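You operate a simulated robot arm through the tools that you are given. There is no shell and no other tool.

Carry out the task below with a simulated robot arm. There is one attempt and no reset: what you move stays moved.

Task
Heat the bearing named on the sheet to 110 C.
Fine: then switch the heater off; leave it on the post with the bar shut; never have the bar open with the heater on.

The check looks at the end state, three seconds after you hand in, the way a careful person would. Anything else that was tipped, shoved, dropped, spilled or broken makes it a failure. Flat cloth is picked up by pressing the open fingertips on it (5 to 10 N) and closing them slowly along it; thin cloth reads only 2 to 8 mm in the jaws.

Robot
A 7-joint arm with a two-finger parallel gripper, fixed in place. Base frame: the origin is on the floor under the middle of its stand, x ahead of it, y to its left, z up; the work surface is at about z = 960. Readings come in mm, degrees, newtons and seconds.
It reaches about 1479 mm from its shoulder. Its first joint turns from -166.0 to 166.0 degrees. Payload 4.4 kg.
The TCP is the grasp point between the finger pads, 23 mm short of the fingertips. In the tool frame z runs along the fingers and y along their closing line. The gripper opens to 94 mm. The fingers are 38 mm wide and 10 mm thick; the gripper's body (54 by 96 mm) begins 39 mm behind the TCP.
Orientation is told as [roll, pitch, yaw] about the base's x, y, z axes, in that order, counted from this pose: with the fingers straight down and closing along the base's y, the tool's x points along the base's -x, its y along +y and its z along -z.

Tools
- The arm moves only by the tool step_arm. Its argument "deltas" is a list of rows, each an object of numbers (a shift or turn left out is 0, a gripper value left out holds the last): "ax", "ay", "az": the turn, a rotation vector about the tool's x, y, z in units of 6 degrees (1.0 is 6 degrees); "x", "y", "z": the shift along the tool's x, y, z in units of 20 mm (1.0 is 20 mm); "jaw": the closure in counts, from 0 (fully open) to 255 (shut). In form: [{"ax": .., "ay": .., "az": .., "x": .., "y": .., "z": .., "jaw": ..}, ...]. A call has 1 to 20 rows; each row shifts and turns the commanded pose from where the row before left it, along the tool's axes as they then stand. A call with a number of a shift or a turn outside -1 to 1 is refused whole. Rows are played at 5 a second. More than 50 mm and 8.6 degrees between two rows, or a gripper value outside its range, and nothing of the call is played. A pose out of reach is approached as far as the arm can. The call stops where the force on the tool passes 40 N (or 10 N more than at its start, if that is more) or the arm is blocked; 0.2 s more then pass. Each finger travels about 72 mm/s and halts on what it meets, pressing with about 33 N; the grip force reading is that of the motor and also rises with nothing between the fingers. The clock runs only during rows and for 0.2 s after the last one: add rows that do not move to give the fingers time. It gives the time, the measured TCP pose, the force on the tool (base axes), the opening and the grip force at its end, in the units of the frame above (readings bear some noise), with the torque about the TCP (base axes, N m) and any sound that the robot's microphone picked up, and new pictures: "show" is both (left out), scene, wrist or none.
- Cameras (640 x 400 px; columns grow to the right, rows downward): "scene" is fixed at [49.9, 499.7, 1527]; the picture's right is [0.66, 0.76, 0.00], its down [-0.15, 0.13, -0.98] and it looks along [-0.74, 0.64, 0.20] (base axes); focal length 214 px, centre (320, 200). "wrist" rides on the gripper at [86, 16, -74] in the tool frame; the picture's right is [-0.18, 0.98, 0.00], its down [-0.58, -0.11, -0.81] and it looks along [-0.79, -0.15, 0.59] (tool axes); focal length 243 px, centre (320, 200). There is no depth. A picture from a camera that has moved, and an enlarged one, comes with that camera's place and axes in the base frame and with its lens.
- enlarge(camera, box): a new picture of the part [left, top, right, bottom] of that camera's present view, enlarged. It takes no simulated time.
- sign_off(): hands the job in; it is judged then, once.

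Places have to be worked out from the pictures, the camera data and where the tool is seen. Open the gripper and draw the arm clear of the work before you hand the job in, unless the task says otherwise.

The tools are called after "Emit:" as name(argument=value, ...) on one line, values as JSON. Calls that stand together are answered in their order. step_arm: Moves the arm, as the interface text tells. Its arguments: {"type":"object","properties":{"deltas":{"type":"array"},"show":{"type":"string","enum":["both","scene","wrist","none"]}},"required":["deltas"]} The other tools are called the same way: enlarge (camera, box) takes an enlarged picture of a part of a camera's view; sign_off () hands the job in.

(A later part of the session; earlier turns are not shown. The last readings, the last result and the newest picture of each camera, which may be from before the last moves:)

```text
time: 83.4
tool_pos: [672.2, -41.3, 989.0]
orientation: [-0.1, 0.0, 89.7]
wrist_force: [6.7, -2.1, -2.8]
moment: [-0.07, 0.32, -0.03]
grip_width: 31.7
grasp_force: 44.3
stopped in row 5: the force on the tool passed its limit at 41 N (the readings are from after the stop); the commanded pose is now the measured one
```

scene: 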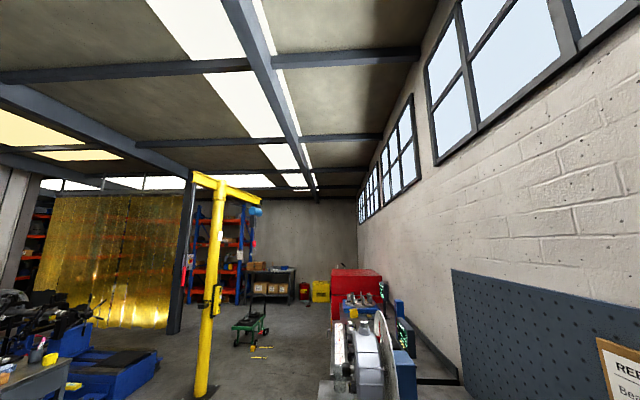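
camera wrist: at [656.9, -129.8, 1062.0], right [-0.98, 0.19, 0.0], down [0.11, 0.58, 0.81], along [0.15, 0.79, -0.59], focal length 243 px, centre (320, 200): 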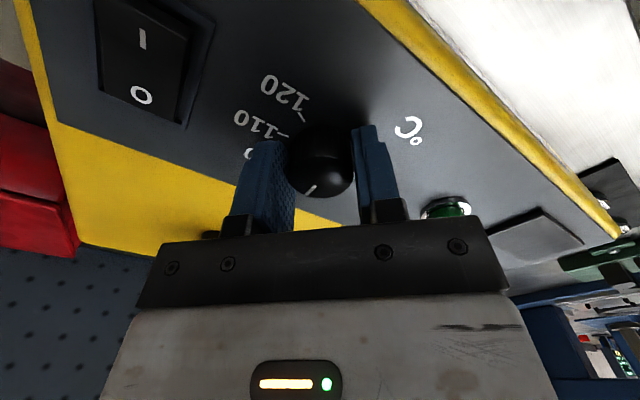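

Gripped (31.7 mm). I begin turning clockwise (seen from above) and watch the torque.

Emit:
step_arm(deltas=[{"az": 0.7}, {"az": 0.7}, {"az": 0.7}, {}], show="wrist")

Emit:
enlarge(camera="wrist", box=[240, 80, 400, 210])

```text
time: 84.4
tool_pos: [671.4, -42.5, 988.2]
orientation: [-0.1, -0.2, 77.1]
wrist_force: [32.3, 1.8, -13.6]
moment: [-0.15, 0.2, 0.0]
grip_width: 31.7
grasp_force: 44.5
camera wrist: at [637.7, -124.0, 1062.0], right [-0.92, 0.4, 0.0], down [0.23, 0.54, 0.81], along [0.32, 0.74, -0.59], focal length 243 px, centre (320, 200)
```

wrist: 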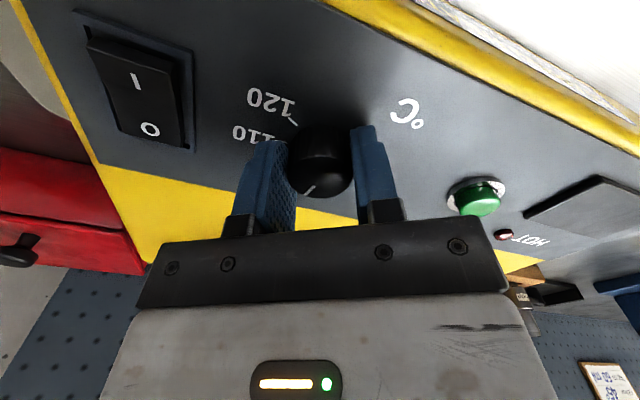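

```text
3.08 times, centred on (320, 145) of wrist
camera zoom: at [637.7, -124.0, 1062.0], right [-0.92, 0.4, 0.0], down [0.23, 0.54, 0.81], along [0.32, 0.74, -0.59], focal length 746 px, centre (320, 369)
```

zoom: 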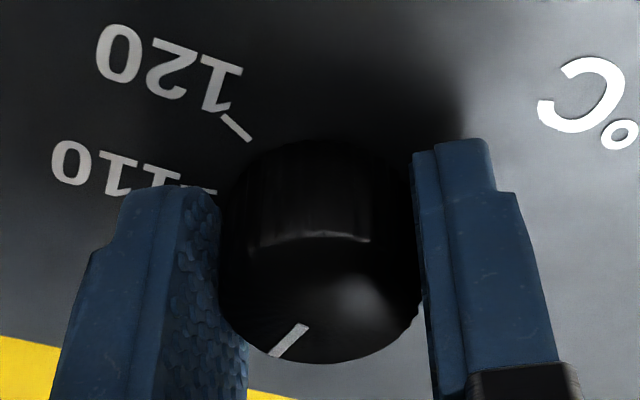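

The knob turns with the gripper. I relieve the sideways force and continue.

Emit:
step_arm(deltas=[{"y": -0.05}, {"az": 0.8}, {"az": 0.8}, {"az": 0.8}, {}], show="none")

```text
time: 85.6
tool_pos: [672.2, -41.8, 986.8]
orientation: [0.1, -0.1, 62.5]
wrist_force: [-34.1, 2.3, 5.8]
moment: [-0.75, 0.36, 0.0]
grip_width: 31.7
grasp_force: 44.9
```

Emit:
step_arm(deltas=[{"y": 0.025}, {"az": 0.6}, {"az": 0.6}, {}], show="none")

```text
time: 86.6
tool_pos: [671.8, -42.2, 987.9]
orientation: [0.1, 0.0, 55.5]
wrist_force: [-34.9, 10.7, -13.0]
moment: [0.35, -0.51, -0.02]
grip_width: 31.9
grasp_force: 45.2
```

Emit:
step_arm(deltas=[{"y": 0.03}, {"x": 0.01}, {}], show="none")

```text
time: 87.4
tool_pos: [672.0, -42.3, 987.9]
orientation: [0.0, -0.2, 55.5]
wrist_force: [2.0, 10.1, -34.5]
moment: [0.27, -0.81, -0.03]
grip_width: 31.8
grasp_force: 45.0
```

Emit:
step_arm(deltas=[{"z": 0.03}, {"az": 0.6}, {"az": 0.6}, {}], show="none")

```text
time: 88.4
tool_pos: [672.7, -43.4, 989.5]
orientation: [0.1, -0.2, 48.2]
wrist_force: [-0.2, -19.5, 0.2]
moment: [-0.55, 0.99, 0.04]
grip_width: 31.7
grasp_force: 44.4
```

Emit:
step_arm(deltas=[{"y": -0.012, "x": 0.012}, {"az": 0.6}, {"az": 0.6}, {"az": 0.6}, {}], show="wrist")

Emit:
enlarge(camera="wrist", box=[220, 70, 420, 215])

```text
time: 89.6
tool_pos: [672.6, -41.6, 989.3]
orientation: [0.1, -0.4, 37.5]
wrist_force: [17.8, -1.7, 19.2]
moment: [0.06, 0.65, 0.02]
grip_width: 31.7
grasp_force: 45.3
camera wrist: at [594.1, -83.0, 1062.0], right [-0.45, 0.89, 0.0], down [0.52, 0.27, 0.81], along [0.72, 0.37, -0.59], focal length 243 px, centre (320, 200)
```

wrist: 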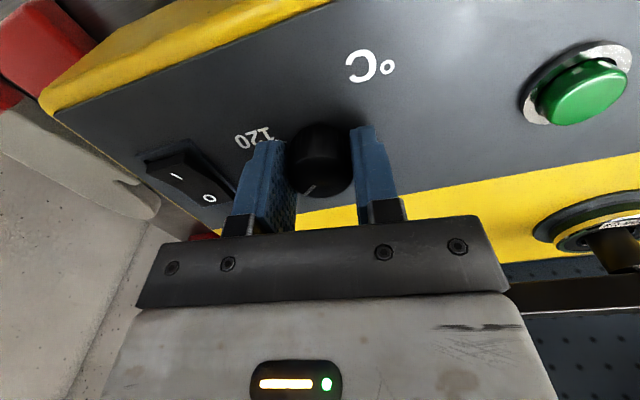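

```text
2.76 times, centred on (320, 142) of wrist
camera zoom: at [594.1, -83.0, 1062.0], right [-0.45, 0.89, 0.0], down [0.52, 0.27, 0.81], along [0.72, 0.37, -0.59], focal length 669 px, centre (320, 359)
```

zoom: 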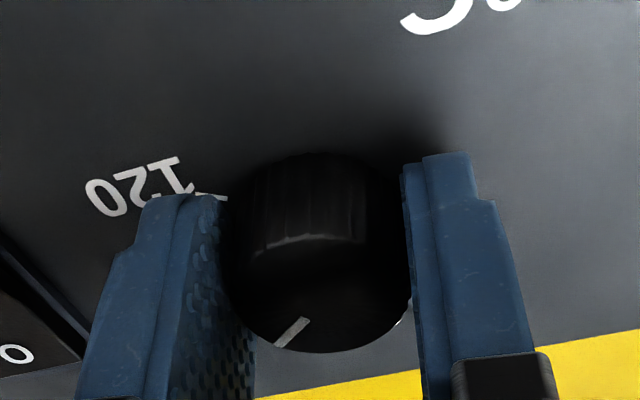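

Emit:
step_arm(deltas=[{"y": -0.01, "x": -0.01, "z": -0.015}, {"az": 0.6}, {"az": 0.6}, {"az": 0.6}, {}], show="none")

```text
time: 90.8
tool_pos: [672.5, -41.6, 988.8]
orientation: [0.1, -0.1, 26.7]
wrist_force: [2.9, -1.2, 24.2]
moment: [-0.51, 0.01, 0.01]
grip_width: 31.6
grasp_force: 45.7
```

Emit:
step_arm(deltas=[{"z": -0.02}, {"az": 0.6}, {"az": 0.6}, {"az": 0.6}, {}], show="none")

```text
time: 92.0
tool_pos: [672.2, -42.5, 988.5]
orientation: [0.0, -0.1, 15.8]
wrist_force: [12.4, -25.4, -0.6]
moment: [-0.71, -1.04, -0.03]
grip_width: 31.9
grasp_force: 44.4
```

Turned about 74°. I release and rise to check the pointer against the 110 tick.

Emit:
step_arm(deltas=[{"jaw": 150}, {}, {"jaw": 110}, {}, {"z": -0.8}, {"z": -1}, {"z": -1}, {"z": -1}, {"z": -1}, {}], show="wrist")

Emit:
enlarge(camera="wrist", box=[240, 20, 400, 120])

```text
time: 94.2
tool_pos: [671.9, -41.5, 1086.4]
orientation: [0.1, -0.1, 15.8]
wrist_force: [0.1, 0.8, -0.3]
moment: [-0.03, 0.0, -0.02]
grip_width: 53.5
grasp_force: 0.1
camera wrist: at [585.2, -51.0, 1158.9], right [-0.09, 1.0, 0.0], down [0.59, 0.05, 0.81], along [0.8, 0.08, -0.59], focal length 243 px, centre (320, 200)
```

wrist: 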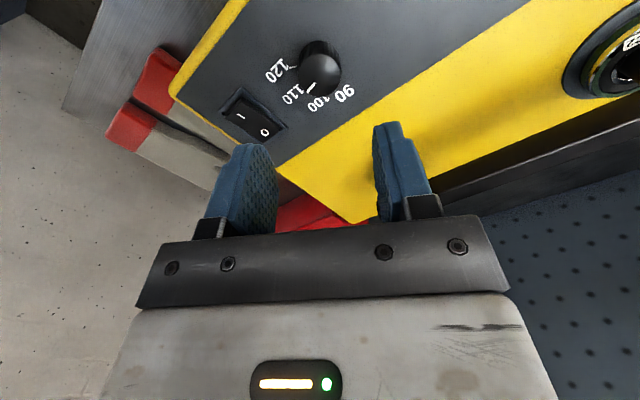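

```text
4.00 times, centred on (320, 70) of wrist
camera zoom: at [585.2, -51.0, 1158.9], right [-0.09, 1.0, 0.0], down [0.59, 0.05, 0.81], along [0.8, 0.08, -0.59], focal length 970 px, centre (320, 720)
```

zoom: 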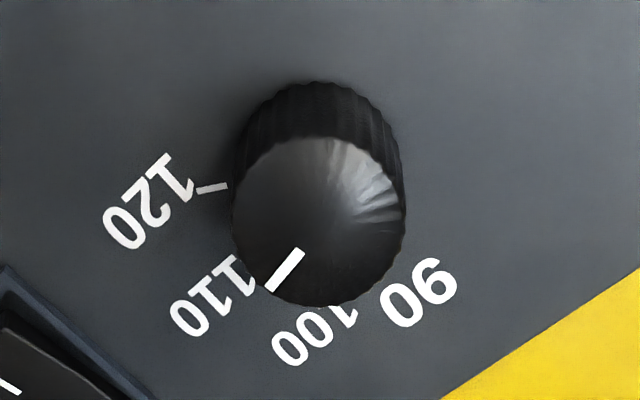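

The pointer appears at the 110 label (≈−35° azimuth vs tick ≈−34°). I turn the camera to yaw ≈50–90 where the 110 tick isn't hidden, for a precise check.

Emit:
step_arm(deltas=[{"az": -1}, {"az": -1}, {"az": -1}, {"az": -1}, {"az": -1}, {"az": -1}, {"az": -1}, {"az": -1}, {"az": -1}, {"az": -1}, {}], show="wrist")

Emit:
enlarge(camera="wrist", box=[240, 20, 400, 120])

```text
time: 96.6
tool_pos: [672.5, -42.9, 1085.2]
orientation: [0.0, -0.2, 76.0]
wrist_force: [1.0, -0.8, -0.2]
moment: [0.03, 0.0, -0.02]
grip_width: 53.4
grasp_force: 0.1
camera wrist: at [636.4, -123.7, 1158.6], right [-0.91, 0.42, 0.0], down [0.25, 0.54, 0.81], along [0.34, 0.73, -0.59], focal length 243 px, centre (320, 200)
```

wrist: 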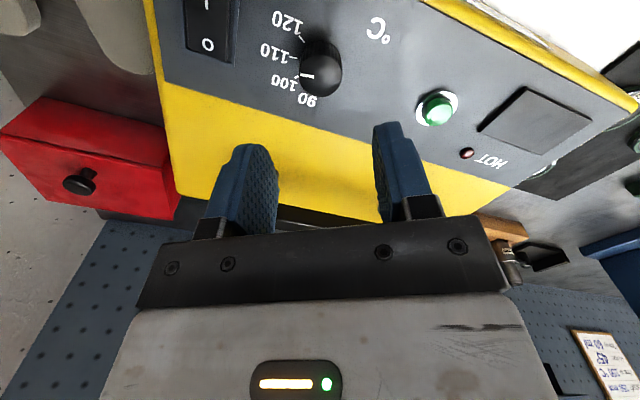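

```text
4.00 times, centred on (320, 70) of wrist
camera zoom: at [636.4, -123.7, 1158.6], right [-0.91, 0.42, 0.0], down [0.25, 0.54, 0.81], along [0.34, 0.73, -0.59], focal length 970 px, centre (320, 720)
```

zoom: 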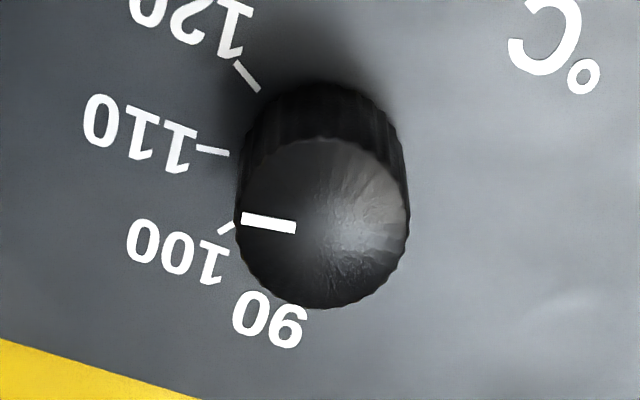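

The pointer is very nearly parallel to the 110 tick. I zoom more for a finer check of the angle.

Emit:
enlarge(camera="wrist", box=[280, 50, 350, 94])

```text
9.09 times, centred on (315, 72) of wrist
camera zoom: at [636.4, -123.7, 1158.6], right [-0.91, 0.42, 0.0], down [0.25, 0.54, 0.81], along [0.34, 0.73, -0.59], focal length 2206 px, centre (366, 1364)
```

zoom: 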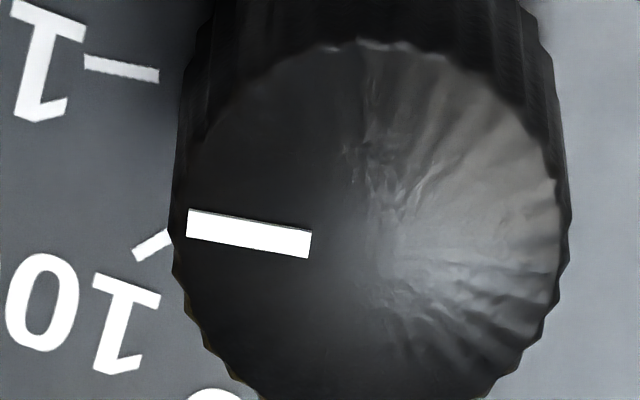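

Measured: pointer azimuth −34.5°, 110 tick −33.9° — set to 110. Now I close the fingers, turn to yaw 47 and move above the "I" end of the rocker at ≈(721,−109).

Emit:
step_arm(deltas=[{"az": 0.97, "jaw": 255}, {"az": 0.97}, {"az": 0.97}, {"az": 0.97}, {"az": 0.95}, {"x": 0.2, "y": -0.8}, {"x": 0.2, "y": -0.8}, {"x": 0.2, "y": -0.8}, {"x": 0.18, "y": -0.8}, {"y": -0.8}, {"z": 0.6}, {"z": 0.6}, {}], show="wrist")

Emit:
enlarge(camera="wrist", box=[220, 40, 420, 165])

```text
time: 99.4
tool_pos: [719.3, -107.5, 1059.6]
orientation: [0.0, -0.2, 46.8]
wrist_force: [-0.4, 0.2, -0.8]
moment: [0.0, 0.01, 0.05]
grip_width: 0.2
grasp_force: 33.3
camera wrist: at [649.5, -161.9, 1132.9], right [-0.59, 0.81, 0.0], down [0.48, 0.35, 0.81], along [0.65, 0.48, -0.59], focal length 243 px, centre (320, 200)
```

wrist: 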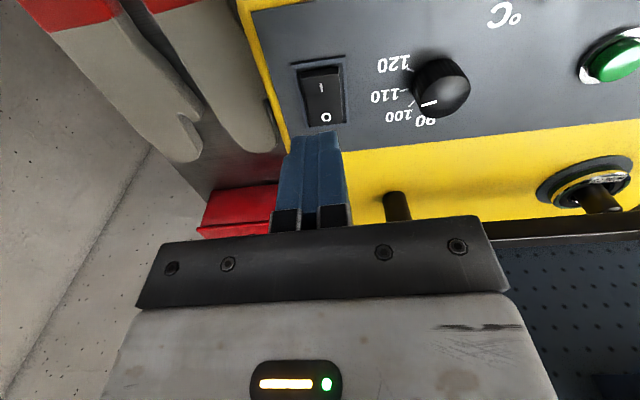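

```text
3.20 times, centred on (320, 102) of wrist
camera zoom: at [649.5, -161.9, 1132.9], right [-0.59, 0.81, 0.0], down [0.48, 0.35, 0.81], along [0.65, 0.48, -0.59], focal length 776 px, centre (320, 512)
```

zoom: 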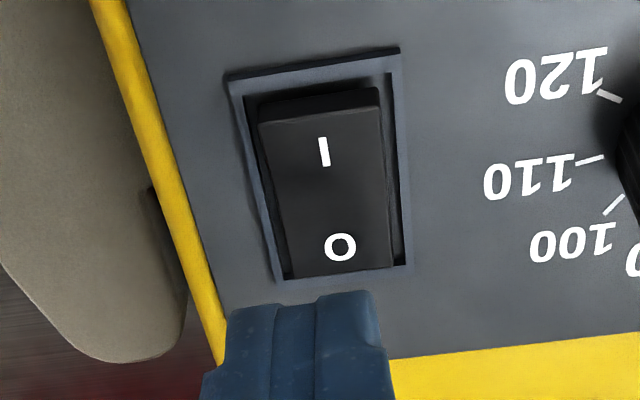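

The rocker is clearly off ("I" end raised). The "I" mark is directly beneath the TCP; I shift 3 mm outward toward its end and descend, slowly near contact.

Emit:
step_arm(deltas=[{"x": 0.15}, {"z": 0.7}, {"z": 0.7}, {"z": 0.7}, {"z": 0.5}, {"z": 0.2}, {}], show="wrist")

Emit:
enlarge(camera="wrist", box=[220, 80, 420, 205])

```text
time: 101.0
tool_pos: [717.8, -109.7, 1004.5]
orientation: [0.2, -0.2, 46.9]
wrist_force: [-0.4, 0.1, 0.1]
moment: [-0.02, -0.01, 0.02]
grip_width: 0.0
grasp_force: 33.4
camera wrist: at [647.4, -164.2, 1078.0], right [-0.59, 0.81, 0.0], down [0.48, 0.35, 0.81], along [0.65, 0.48, -0.59], focal length 243 px, centre (320, 200)
```

wrist: 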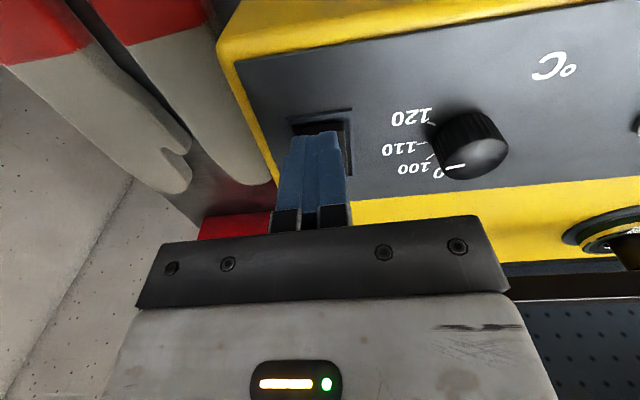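

```text
3.20 times, centred on (320, 142) of wrist
camera zoom: at [647.4, -164.2, 1078.0], right [-0.59, 0.81, 0.0], down [0.48, 0.35, 0.81], along [0.65, 0.48, -0.59], focal length 776 px, centre (320, 384)
```

zoom: 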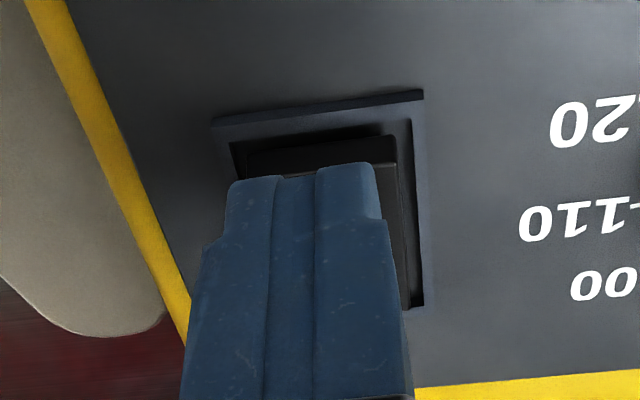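

Fingers are just above the raised "I" end. I shift ~1.5 mm sideways to centre and press down in small steps, watching force and sound.

Emit:
step_arm(deltas=[{"y": 0.07}, {"z": 0.1}, {"z": 0.1}, {"z": 0.1}, {}], show="none")

```text
time: 102.2
tool_pos: [717.9, -109.6, 998.3]
orientation: [0.0, -0.1, 46.9]
wrist_force: [-0.1, -0.6, -0.6]
moment: [-0.02, -0.02, 0.01]
grip_width: 0.2
grasp_force: 32.8
```

Emit:
step_arm(deltas=[{"z": 0.1}, {"z": 0.1}, {"z": 0.1}, {}], show="none")

```text
time: 103.3
tool_pos: [717.7, -109.3, 994.9]
orientation: [-0.1, -0.3, 46.9]
wrist_force: [-1.3, 0.2, 3.3]
moment: [0.04, -0.01, 0.05]
grip_width: 0.0
grasp_force: 33.1
stopped in row 4: the force on the tool passed its limit at 42 N (the readings are from after the stop); the commanded pose is now the measured one
```

Contact reached 42 N and the force then dropped—the rocker may have flipped. I rise and check the rocker and display.

Emit:
step_arm(deltas=[{"z": -0.5}, {"z": -1}, {"z": -1}, {"z": -1}, {}], show="wrist")

Emit:
enlarge(camera="wrist", box=[220, 40, 420, 165])

Emit:
enlarge(camera="wrist", box=[400, 0, 640, 40])

```text
time: 104.5
tool_pos: [719.4, -111.5, 1064.9]
orientation: [-0.1, -0.3, 46.8]
wrist_force: [0.2, -0.1, -0.4]
moment: [0.01, 0.03, 0.0]
grip_width: 0.0
grasp_force: 32.4
camera wrist: at [648.6, -163.8, 1138.4], right [-0.59, 0.81, 0.0], down [0.47, 0.35, 0.81], along [0.65, 0.48, -0.59], focal length 243 px, centre (320, 200)
```

wrist: 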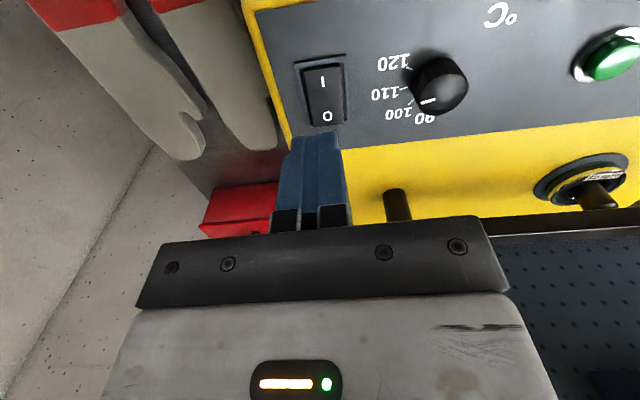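

```text
3.20 times, centred on (320, 102) of wrist
camera zoom: at [648.6, -163.8, 1138.4], right [-0.59, 0.81, 0.0], down [0.47, 0.35, 0.81], along [0.65, 0.48, -0.59], focal length 776 px, centre (320, 512)
```

zoom: 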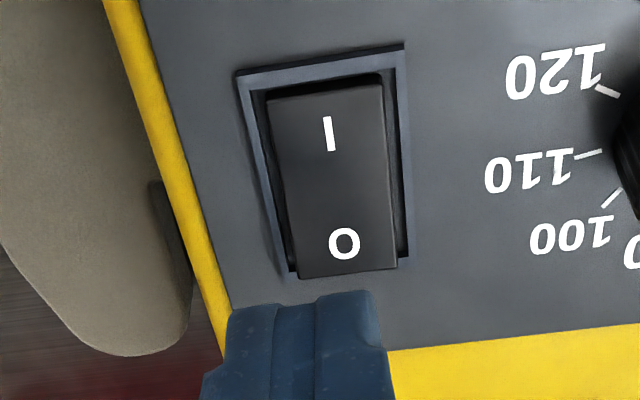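

```text
2.67 times, centred on (520, 20) of wrist
camera zoom: at [648.6, -163.8, 1138.4], right [-0.59, 0.81, 0.0], down [0.47, 0.35, 0.81], along [0.65, 0.48, -0.59], focal length 647 px, centre (-213, 680)
```

zoom: 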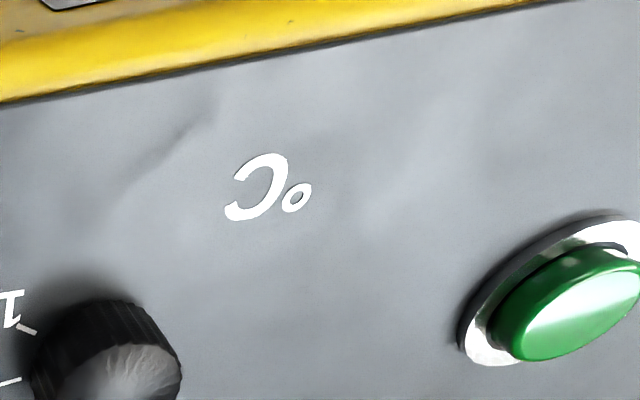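

The rocker flipped: "I" is now in (on). I slide left to view the display, green button and HOT lamp.

Emit:
step_arm(deltas=[{"y": 1, "z": -0.5}, {"y": 1, "z": -0.5}, {"y": 1, "z": -0.5}, {"y": 1, "z": -0.5}, {"y": 1}, {"y": 1}, {"y": 0.8, "x": 0.5}, {"x": 0.6}, {"x": 0.6}, {}], show="wrist")

Emit:
enlarge(camera="wrist", box=[260, 0, 640, 130])

```text
time: 106.7
tool_pos: [593.8, -42.6, 1104.9]
orientation: [-0.1, -0.3, 47.0]
wrist_force: [-0.9, -0.6, 0.1]
moment: [0.01, -0.02, 0.01]
grip_width: 0.0
grasp_force: 33.2
camera wrist: at [522.8, -95.8, 1177.8], right [-0.59, 0.81, 0.0], down [0.47, 0.35, 0.81], along [0.65, 0.48, -0.59], focal length 243 px, centre (320, 200)
```

wrist: 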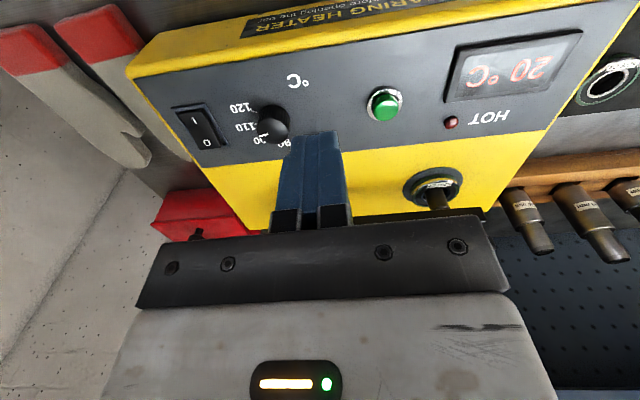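

```text
1.68 times, centred on (450, 65) of wrist
camera zoom: at [522.8, -95.8, 1177.8], right [-0.59, 0.81, 0.0], down [0.47, 0.35, 0.81], along [0.65, 0.48, -0.59], focal length 409 px, centre (101, 427)
```

zoom: 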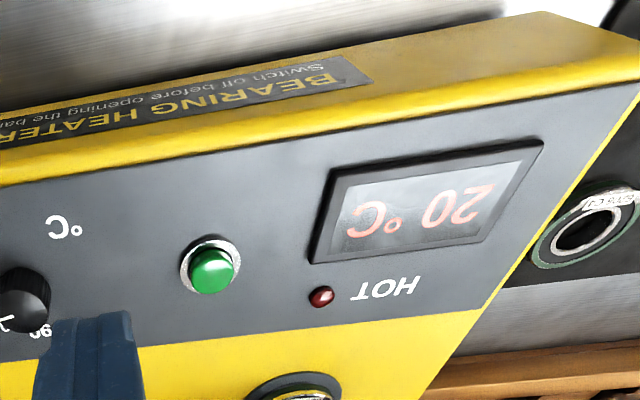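

The display now shows "20 °C": the heater has power. I wait a couple of seconds to see whether it heats by itself or needs the green start button.

Emit:
step_arm(deltas=[{}, {}, {}, {}, {}, {}, {}, {}, {}, {}], show="wrist")

Emit:
enlarge(camera="wrist", box=[340, 20, 600, 140])

```text
time: 108.9
tool_pos: [593.9, -41.9, 1103.4]
orientation: [-0.1, -0.3, 46.8]
wrist_force: [-0.3, -0.1, 0.3]
moment: [0.0, -0.02, 0.01]
grip_width: 0.1
grasp_force: 33.8
camera wrist: at [522.9, -95.7, 1177.8], right [-0.59, 0.81, 0.0], down [0.47, 0.35, 0.81], along [0.65, 0.48, -0.59], focal length 243 px, centre (320, 200)
```

wrist: 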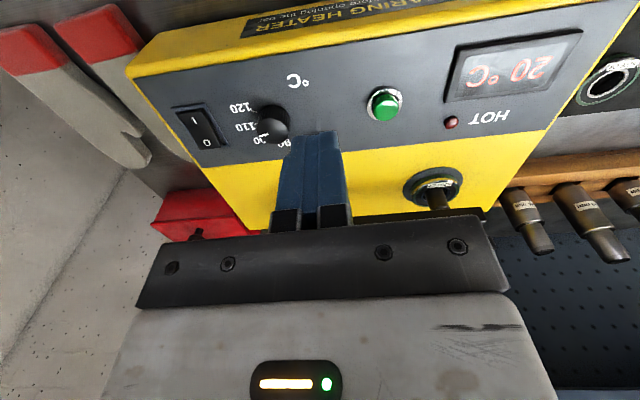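

```text
2.46 times, centred on (470, 80) of wrist
camera zoom: at [522.9, -95.7, 1177.8], right [-0.59, 0.81, 0.0], down [0.47, 0.35, 0.81], along [0.65, 0.48, -0.59], focal length 597 px, centre (-49, 495)
```

zoom: 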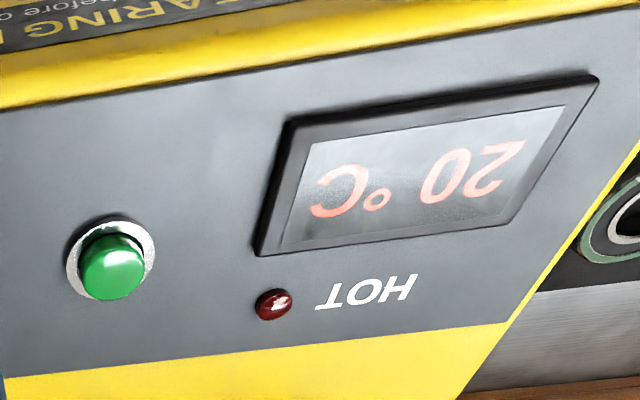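

Still 20 °C, so the green button must start the heating. I estimate it at ≈(592,33), top z≈974, and move above it with fingers closed.

Emit:
step_arm(deltas=[{"x": -0.67, "y": 0.65, "z": 0.7}, {"x": -0.67, "y": 0.65, "z": 0.7}, {"x": -0.67, "y": 0.65, "z": 0.7}, {"x": -0.67, "y": 0.65, "z": 0.7}, {}], show="wrist")

Emit:
enlarge(camera="wrist", box=[220, 20, 420, 145])

```text
time: 110.1
tool_pos: [594.4, 31.8, 1045.4]
orientation: [-0.1, -0.2, 46.9]
wrist_force: [-0.2, -0.9, 0.6]
moment: [-0.02, -0.03, -0.01]
grip_width: 0.0
grasp_force: 32.9
camera wrist: at [524.3, -22.0, 1120.1], right [-0.59, 0.81, 0.0], down [0.47, 0.35, 0.81], along [0.65, 0.48, -0.59], focal length 243 px, centre (320, 200)
```

wrist: 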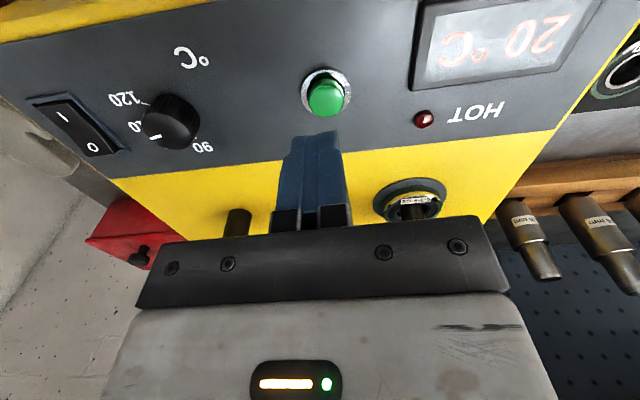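

```text
3.20 times, centred on (320, 82) of wrist
camera zoom: at [524.3, -22.0, 1120.1], right [-0.59, 0.81, 0.0], down [0.47, 0.35, 0.81], along [0.65, 0.48, -0.59], focal length 776 px, centre (320, 576)
```

zoom: 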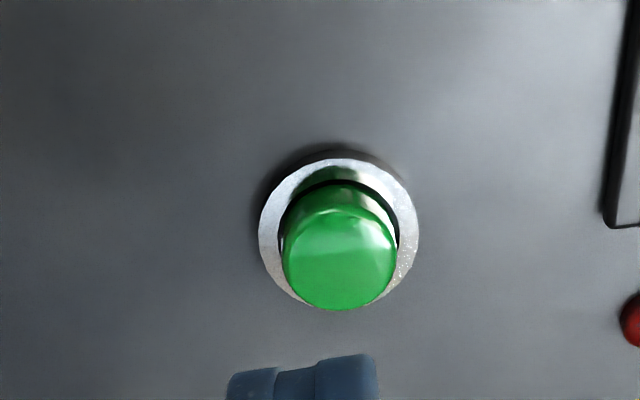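

Button top ≈z 975, about 3.8 mm to the left of the TCP line. I correct and descend to just above it, then press in small steps.

Emit:
step_arm(deltas=[{"y": 0.18}, {"z": 0.7}, {"z": 0.7}, {"z": 0.65}, {}], show="wrist")

Emit:
step_arm(deltas=[{"z": 0.08}, {"z": 0.08}, {"z": 0.08}, {}], show="none")

```text
time: 111.3
tool_pos: [593.1, 35.5, 1006.4]
orientation: [-0.1, -0.1, 46.9]
wrist_force: [-0.6, 0.8, -0.5]
moment: [-0.04, 0.01, -0.02]
grip_width: 0.4
grasp_force: 33.5
camera wrist: at [522.1, -18.4, 1080.0], right [-0.59, 0.81, 0.0], down [0.47, 0.35, 0.81], along [0.65, 0.48, -0.59], focal length 243 px, centre (320, 200)
```

wrist: 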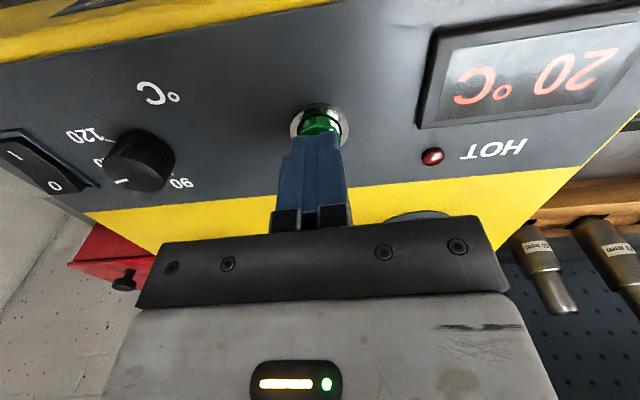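

```text
time: 112.3
tool_pos: [593.9, 35.0, 1001.4]
orientation: [-0.1, -0.2, 46.8]
wrist_force: [0.0, -1.0, -0.1]
moment: [0.0, -0.02, 0.05]
grip_width: 0.0
grasp_force: 32.8
```

Tips are just above the button (no contact yet); I press further in small steps.

Emit:
step_arm(deltas=[{"z": 0.08}, {"z": 0.08}, {}], show="wrist")

```text
time: 113.1
tool_pos: [591.2, 35.4, 999.3]
orientation: [-0.2, -0.2, 46.9]
wrist_force: [0.5, -0.1, -0.1]
moment: [-0.04, 0.0, 0.0]
grip_width: 0.0
grasp_force: 32.8
camera wrist: at [521.2, -18.3, 1073.0], right [-0.59, 0.81, 0.0], down [0.47, 0.35, 0.81], along [0.65, 0.48, -0.59], focal length 243 px, centre (320, 200)
```

wrist: 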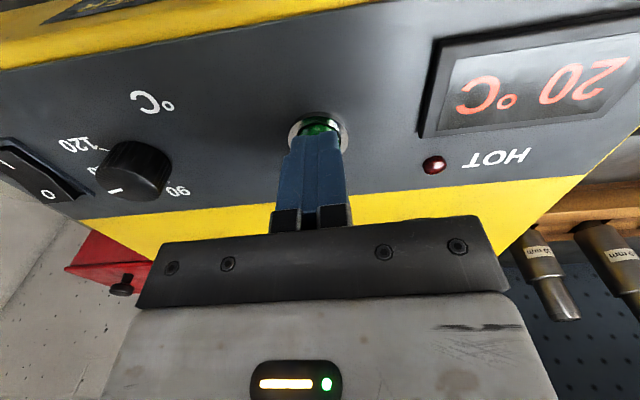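

Emit:
step_arm(deltas=[{"z": 0.06}, {"z": 0.06}, {"z": 0.06}, {}], show="none")

```text
time: 114.1
tool_pos: [590.9, 35.4, 996.4]
orientation: [0.0, -0.2, 46.8]
wrist_force: [0.2, 0.5, 0.8]
moment: [-0.02, 0.01, -0.03]
grip_width: 0.1
grasp_force: 32.9
```

Emit:
step_arm(deltas=[{"z": 0.06}, {"z": 0.06}, {"z": 0.06}, {}], show="none")

```text
time: 115.1
tool_pos: [591.8, 34.3, 992.0]
orientation: [-0.1, -0.3, 46.8]
wrist_force: [-3.2, -6.0, 14.8]
moment: [-0.13, 0.11, -0.02]
grip_width: 0.0
grasp_force: 33.0
heard: click
```

The button clicked. I rise and check the display, lamp and button.

Emit:
step_arm(deltas=[{"z": -0.5}, {"z": -1}, {"z": -1}, {"z": -1}, {"z": -1}, {"x": 1}, {"x": 1}, {"x": 0.8}, {}], show="wrist")

Emit:
enlarge(camera="wrist", box=[300, 10, 600, 150])

```text
time: 117.1
tool_pos: [551.2, -5.6, 1082.9]
orientation: [-0.1, -0.2, 46.9]
wrist_force: [-0.2, -0.2, -0.4]
moment: [-0.01, 0.0, 0.04]
grip_width: 0.0
grasp_force: 32.9
camera wrist: at [481.0, -58.8, 1156.5], right [-0.59, 0.81, 0.0], down [0.47, 0.35, 0.81], along [0.65, 0.48, -0.59], focal length 243 px, centre (320, 200)
```

wrist: 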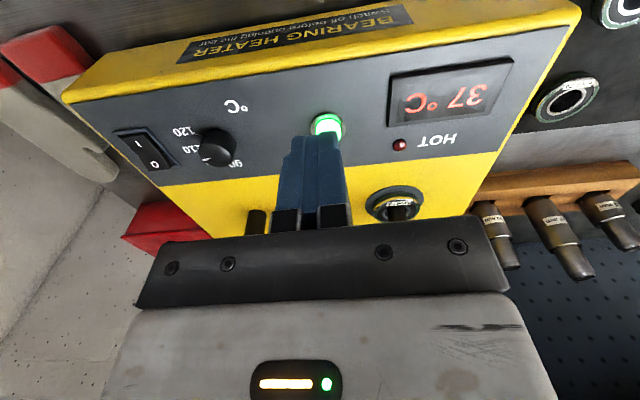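

```text
2.13 times, centred on (450, 80) of wrist
camera zoom: at [481.0, -58.8, 1156.5], right [-0.59, 0.81, 0.0], down [0.47, 0.35, 0.81], along [0.65, 0.48, -0.59], focal length 518 px, centre (43, 456)
```

zoom: 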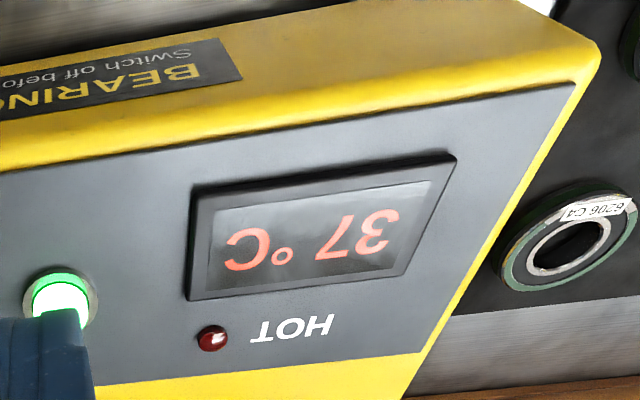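

The green button is lit and the display reads 37 °C and climbing. I move toward the switch, keeping the display in view, to be ready to switch off.

Emit:
step_arm(deltas=[{"x": -0.06, "y": -0.9, "z": -0.2}, {"x": -0.06, "y": -0.9, "z": -0.2}, {"x": -0.06, "y": -0.9, "z": -0.2}, {"x": -0.06, "y": -0.9, "z": -0.2}, {"x": -0.06, "y": -0.8, "z": -0.2}, {}], show="wrist")

Emit:
enlarge(camera="wrist", box=[440, 20, 640, 130])

```text
time: 118.5
tool_pos: [621.4, -62.9, 1103.7]
orientation: [-0.1, -0.3, 46.9]
wrist_force: [-0.2, 0.7, 0.6]
moment: [-0.04, 0.03, -0.01]
grip_width: 0.0
grasp_force: 32.9
camera wrist: at [550.4, -116.4, 1176.7], right [-0.59, 0.81, 0.0], down [0.47, 0.35, 0.81], along [0.65, 0.48, -0.59], focal length 243 px, centre (320, 200)
```

wrist: 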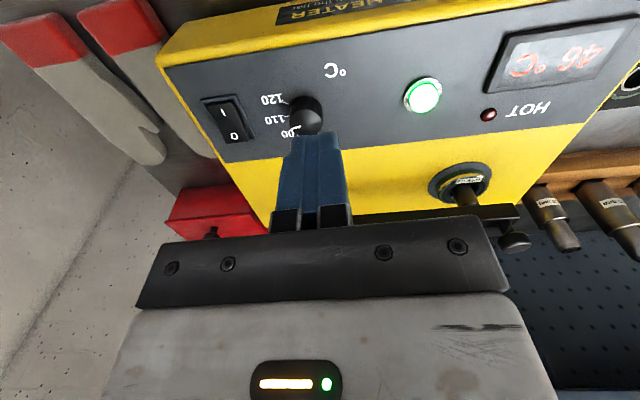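

```text
3.20 times, centred on (540, 75) of wrist
camera zoom: at [550.4, -116.4, 1176.7], right [-0.59, 0.81, 0.0], down [0.47, 0.35, 0.81], along [0.65, 0.48, -0.59], focal length 776 px, centre (-384, 600)
```

zoom: 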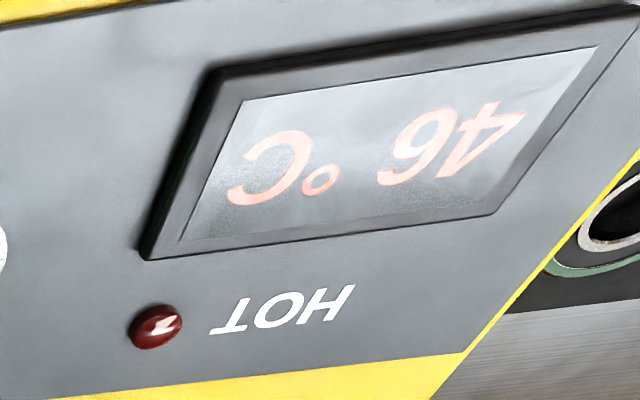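

46 °C, rising ≈6.4 °C/s (110 °C in ≈10 s). I hover above the "O" end of the rocker (≈(737,−86)) meanwhile.

Emit:
step_arm(deltas=[{"x": -0.52, "y": -0.84, "z": 0.4}, {"x": -0.52, "y": -0.84, "z": 0.4}, {"x": -0.52, "y": -0.84, "z": 0.4}, {"x": -0.52, "y": -0.84, "z": 0.4}, {"x": -0.52, "y": -0.84, "z": 0.4}, {"x": -0.5, "y": -0.8, "z": 0.4}, {}], show="wrist")

Emit:
enlarge(camera="wrist", box=[630, 0, 640, 200])

Emit:
enlarge(camera="wrist", box=[220, 40, 420, 165])

```text
time: 120.1
tool_pos: [736.4, -84.6, 1055.2]
orientation: [-0.1, -0.3, 46.9]
wrist_force: [-0.7, 0.0, -0.1]
moment: [-0.01, 0.03, -0.03]
grip_width: 0.0
grasp_force: 33.4
camera wrist: at [665.8, -137.9, 1127.7], right [-0.59, 0.81, 0.0], down [0.47, 0.35, 0.81], along [0.65, 0.48, -0.59], focal length 243 px, centre (320, 200)
```

wrist: 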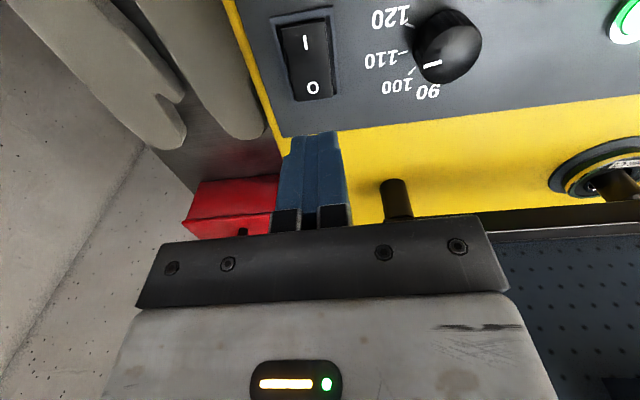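

```text
2.00 times, centred on (635, 100) of wrist
camera zoom: at [665.8, -137.9, 1127.7], right [-0.59, 0.81, 0.0], down [0.47, 0.35, 0.81], along [0.65, 0.48, -0.59], focal length 485 px, centre (-310, 400)
```

zoom: 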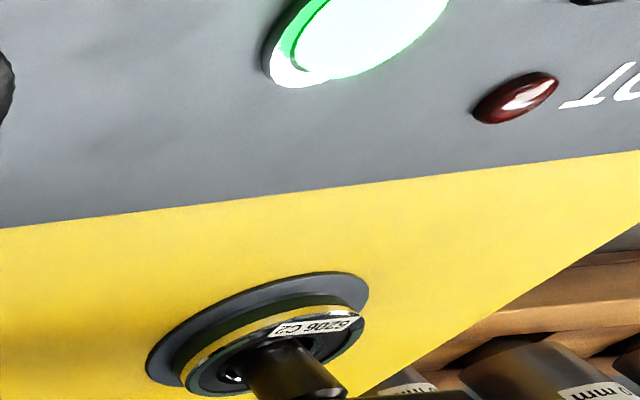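

```text
3.20 times, centred on (320, 102) of wrist
camera zoom: at [665.8, -137.9, 1127.7], right [-0.59, 0.81, 0.0], down [0.47, 0.35, 0.81], along [0.65, 0.48, -0.59], focal length 776 px, centre (320, 512)
```

zoom: 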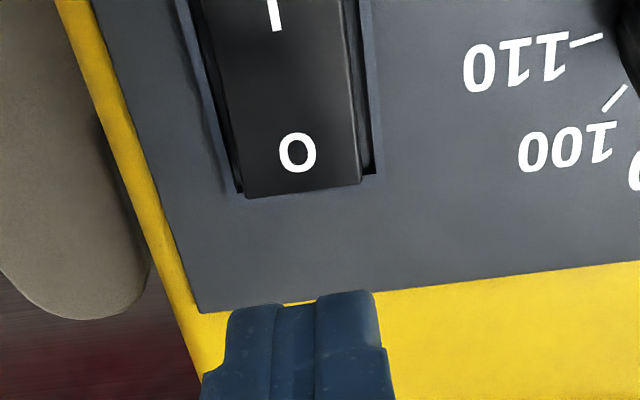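

From here the display is out of view. I back off a little so both are close, and watch the temperature.

Emit:
step_arm(deltas=[{"x": 1, "y": 0.83}, {"x": 1, "y": 0.83}, {"x": 1, "y": 0.84}, {}, {}, {}], show="wrist")

Emit:
enlarge(camera="wrist", box=[480, 40, 640, 140])

```text
time: 121.5
tool_pos: [664.5, -92.0, 1054.0]
orientation: [-0.2, -0.2, 47.0]
wrist_force: [0.4, 0.2, -1.0]
moment: [0.0, 0.02, 0.01]
grip_width: 0.0
grasp_force: 33.1
camera wrist: at [592.8, -145.5, 1127.0], right [-0.59, 0.81, 0.0], down [0.47, 0.35, 0.81], along [0.65, 0.48, -0.59], focal length 243 px, centre (320, 200)
```

wrist: 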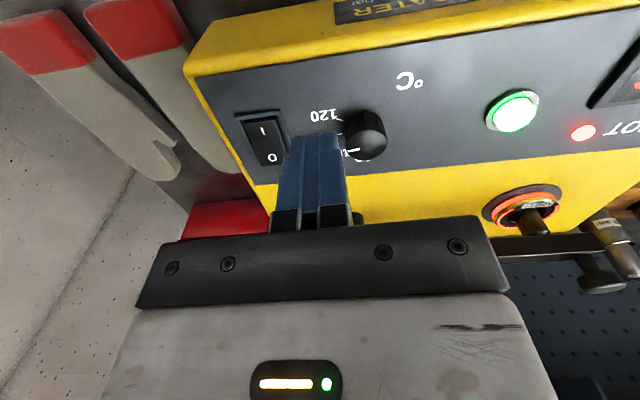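

```text
4.00 times, centred on (560, 90) of wrist
camera zoom: at [592.8, -145.5, 1127.0], right [-0.59, 0.81, 0.0], down [0.47, 0.35, 0.81], along [0.65, 0.48, -0.59], focal length 970 px, centre (-640, 640)
```

zoom: 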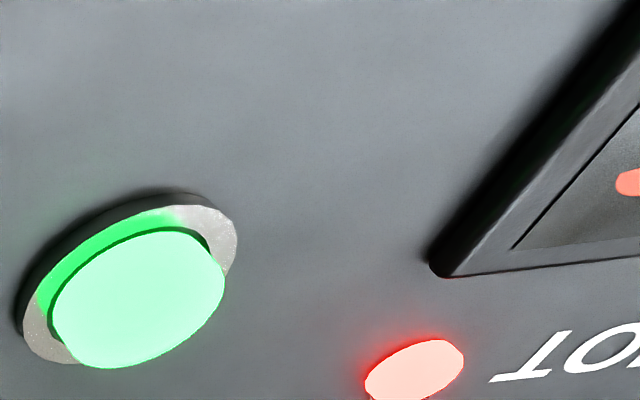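

The HOT lamp is now lit. I read the display with the view extended past the right edge.

Emit:
enlarge(camera="wrist", box=[630, 20, 640, 160])

```text
2.86 times, centred on (635, 90) of wrist
camera zoom: at [592.8, -145.5, 1127.0], right [-0.59, 0.81, 0.0], down [0.47, 0.35, 0.81], along [0.65, 0.48, -0.59], focal length 693 px, centre (-580, 514)
```

zoom: 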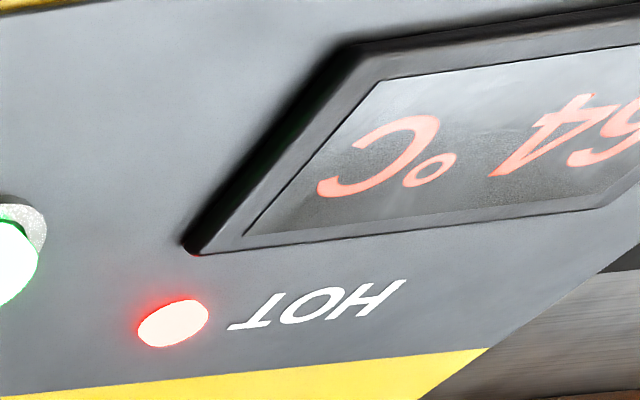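

64 °C at 121.5 s. I shift slightly for a better reading and wait ~4 s.

Emit:
step_arm(deltas=[{"y": 1}, {"y": 0.5}, {}, {}, {}, {}, {}, {}, {}, {}, {}, {}, {}, {}, {}, {}, {}, {}, {}, {}], show="wrist")

Emit:
enlarge(camera="wrist", box=[600, 20, 640, 160])

```text
time: 125.7
tool_pos: [638.2, -73.8, 1054.1]
orientation: [-0.1, -0.2, 46.9]
wrist_force: [0.1, 0.7, -0.5]
moment: [-0.03, 0.0, 0.03]
grip_width: 0.0
grasp_force: 32.7
camera wrist: at [568.6, -126.1, 1127.4], right [-0.59, 0.81, 0.0], down [0.47, 0.35, 0.81], along [0.65, 0.48, -0.59], focal length 243 px, centre (320, 200)
```

wrist: 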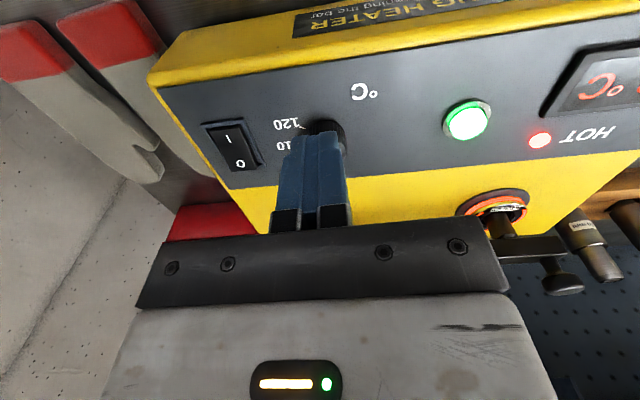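

```text
2.86 times, centred on (620, 90) of wrist
camera zoom: at [568.6, -126.1, 1127.4], right [-0.59, 0.81, 0.0], down [0.47, 0.35, 0.81], along [0.65, 0.48, -0.59], focal length 693 px, centre (-537, 514)
```

zoom: 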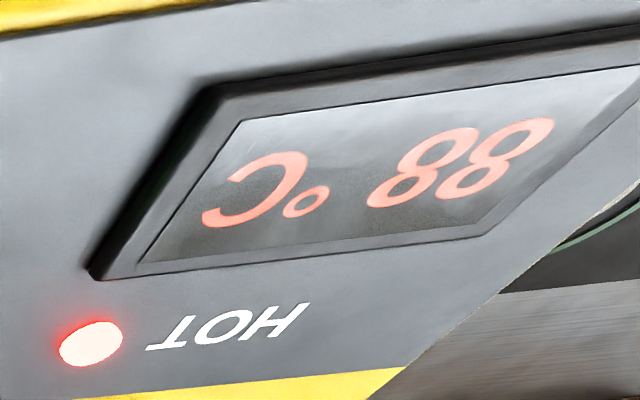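

88 °C. I wait about 3 s more and read again.

Emit:
step_arm(deltas=[{}, {}, {}, {}, {}, {}, {}, {}, {}, {}, {}, {}, {}, {}, {}], show="wrist")

Emit:
enlarge(camera="wrist", box=[600, 20, 640, 160])

```text
time: 128.9
tool_pos: [638.6, -72.2, 1052.9]
orientation: [-0.1, -0.2, 47.0]
wrist_force: [0.0, 0.7, -0.2]
moment: [0.0, -0.01, 0.02]
grip_width: 0.0
grasp_force: 33.0
camera wrist: at [568.6, -126.1, 1127.4], right [-0.59, 0.81, 0.0], down [0.47, 0.35, 0.81], along [0.65, 0.48, -0.59], focal length 243 px, centre (320, 200)
```

wrist: 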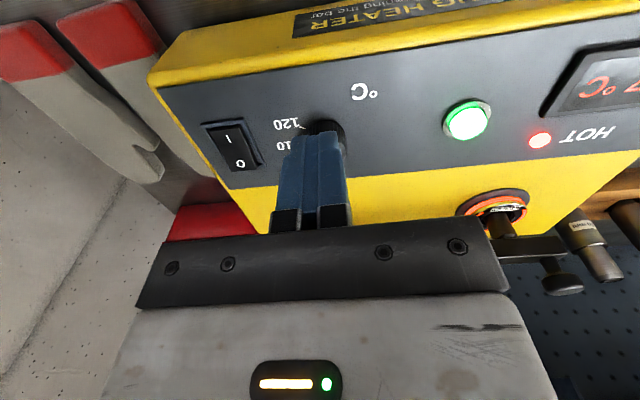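

```text
2.86 times, centred on (620, 90) of wrist
camera zoom: at [568.6, -126.1, 1127.4], right [-0.59, 0.81, 0.0], down [0.47, 0.35, 0.81], along [0.65, 0.48, -0.59], focal length 693 px, centre (-537, 514)
```

zoom: 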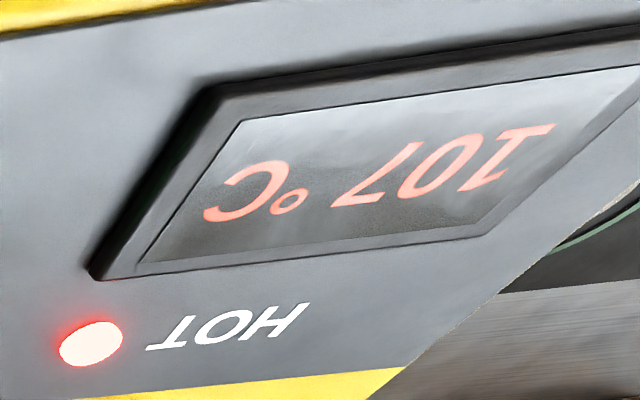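

107 °C. I wait a moment to see whether it stops at the 110 setpoint.

Emit:
step_arm(deltas=[{}, {}, {}], show="wrist")

Emit:
enlarge(camera="wrist", box=[600, 20, 640, 160])

```text
time: 129.7
tool_pos: [639.1, -73.1, 1053.4]
orientation: [-0.1, -0.3, 46.8]
wrist_force: [0.7, 0.2, 0.4]
moment: [0.03, -0.01, -0.01]
grip_width: 0.1
grasp_force: 32.4
camera wrist: at [568.6, -126.1, 1127.4], right [-0.59, 0.81, 0.0], down [0.47, 0.35, 0.81], along [0.65, 0.48, -0.59], focal length 243 px, centre (320, 200)
```

wrist: 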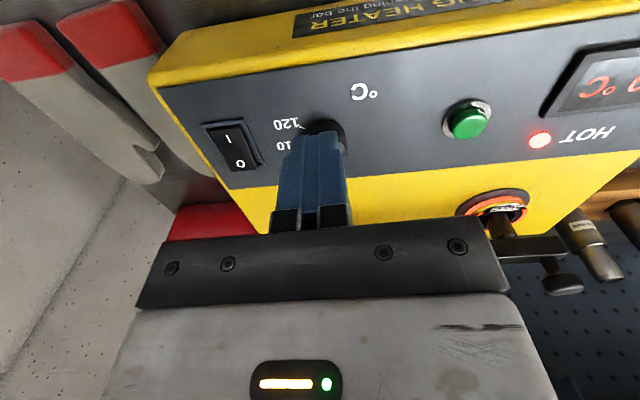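

```text
2.86 times, centred on (620, 90) of wrist
camera zoom: at [568.6, -126.1, 1127.4], right [-0.59, 0.81, 0.0], down [0.47, 0.35, 0.81], along [0.65, 0.48, -0.59], focal length 693 px, centre (-537, 514)
```

zoom: 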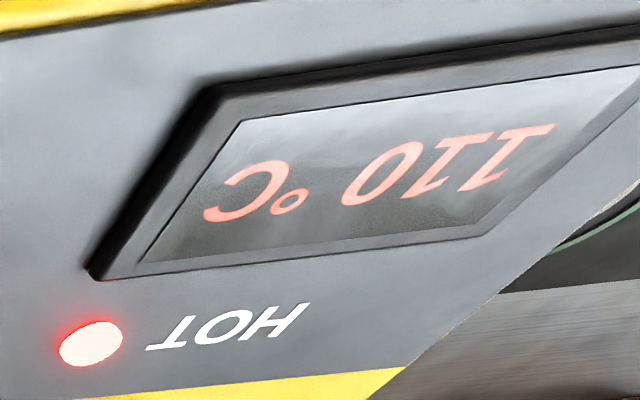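

It reached 110 °C and the heating stopped itself (green light out). Now I go to the rocker's "O" end to switch off.

Emit:
step_arm(deltas=[{"x": -0.574, "y": -0.842}, {"x": -0.574, "y": -0.842}, {"x": -0.574, "y": -0.842}, {"x": -0.574, "y": -0.842}, {"x": -0.574, "y": -0.842}, {}], show="wrist")

Emit:
enlarge(camera="wrist", box=[220, 40, 420, 165])

```text
time: 131.1
tool_pos: [738.3, -89.7, 1055.2]
orientation: [-0.1, -0.2, 46.8]
wrist_force: [-0.3, -0.3, 0.4]
moment: [-0.03, 0.01, 0.0]
grip_width: 0.1
grasp_force: 32.9
camera wrist: at [667.7, -142.7, 1129.6], right [-0.59, 0.81, 0.0], down [0.47, 0.35, 0.81], along [0.65, 0.48, -0.59], focal length 243 px, centre (320, 200)
```

wrist: 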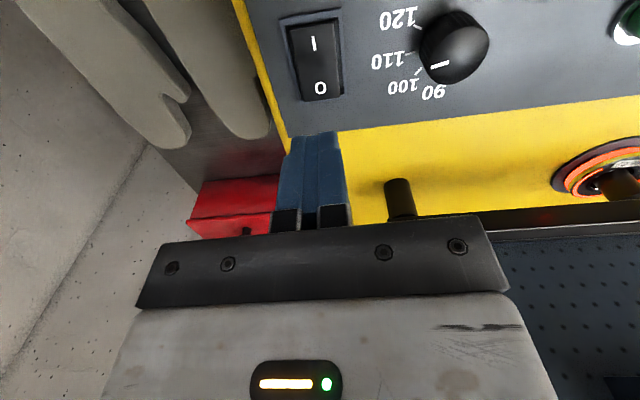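

```text
3.20 times, centred on (320, 102) of wrist
camera zoom: at [667.7, -142.7, 1129.6], right [-0.59, 0.81, 0.0], down [0.47, 0.35, 0.81], along [0.65, 0.48, -0.59], focal length 776 px, centre (320, 512)
```

zoom: 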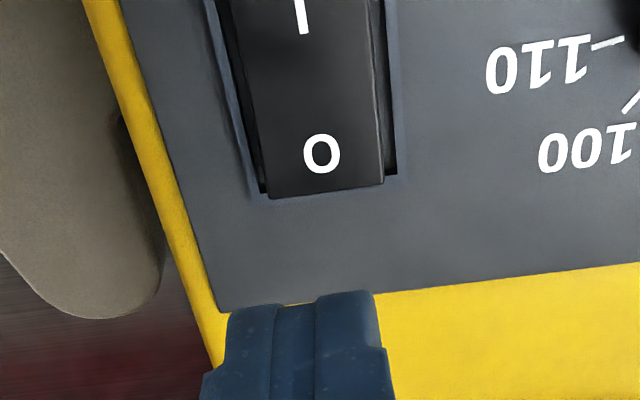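

Aligned over "O". I descend and press in small steps.

Emit:
step_arm(deltas=[{"z": 0.7}, {"z": 0.7}, {"z": 0.7}, {"z": 0.6}, {}], show="none")

Emit:
step_arm(deltas=[{"z": 0.1}, {"z": 0.1}, {"z": 0.1}, {}], show="none")

```text
time: 132.3
tool_pos: [737.9, -88.8, 1002.0]
orientation: [-0.1, -0.2, 47.0]
wrist_force: [-0.1, -0.1, -0.1]
moment: [-0.01, 0.01, -0.02]
grip_width: 0.0
grasp_force: 33.0
```

```text
time: 133.3
tool_pos: [737.4, -89.0, 994.5]
orientation: [0.0, -0.3, 46.9]
wrist_force: [-1.7, -1.6, 5.9]
moment: [-0.06, 0.1, 0.0]
grip_width: 0.0
grasp_force: 33.3
```

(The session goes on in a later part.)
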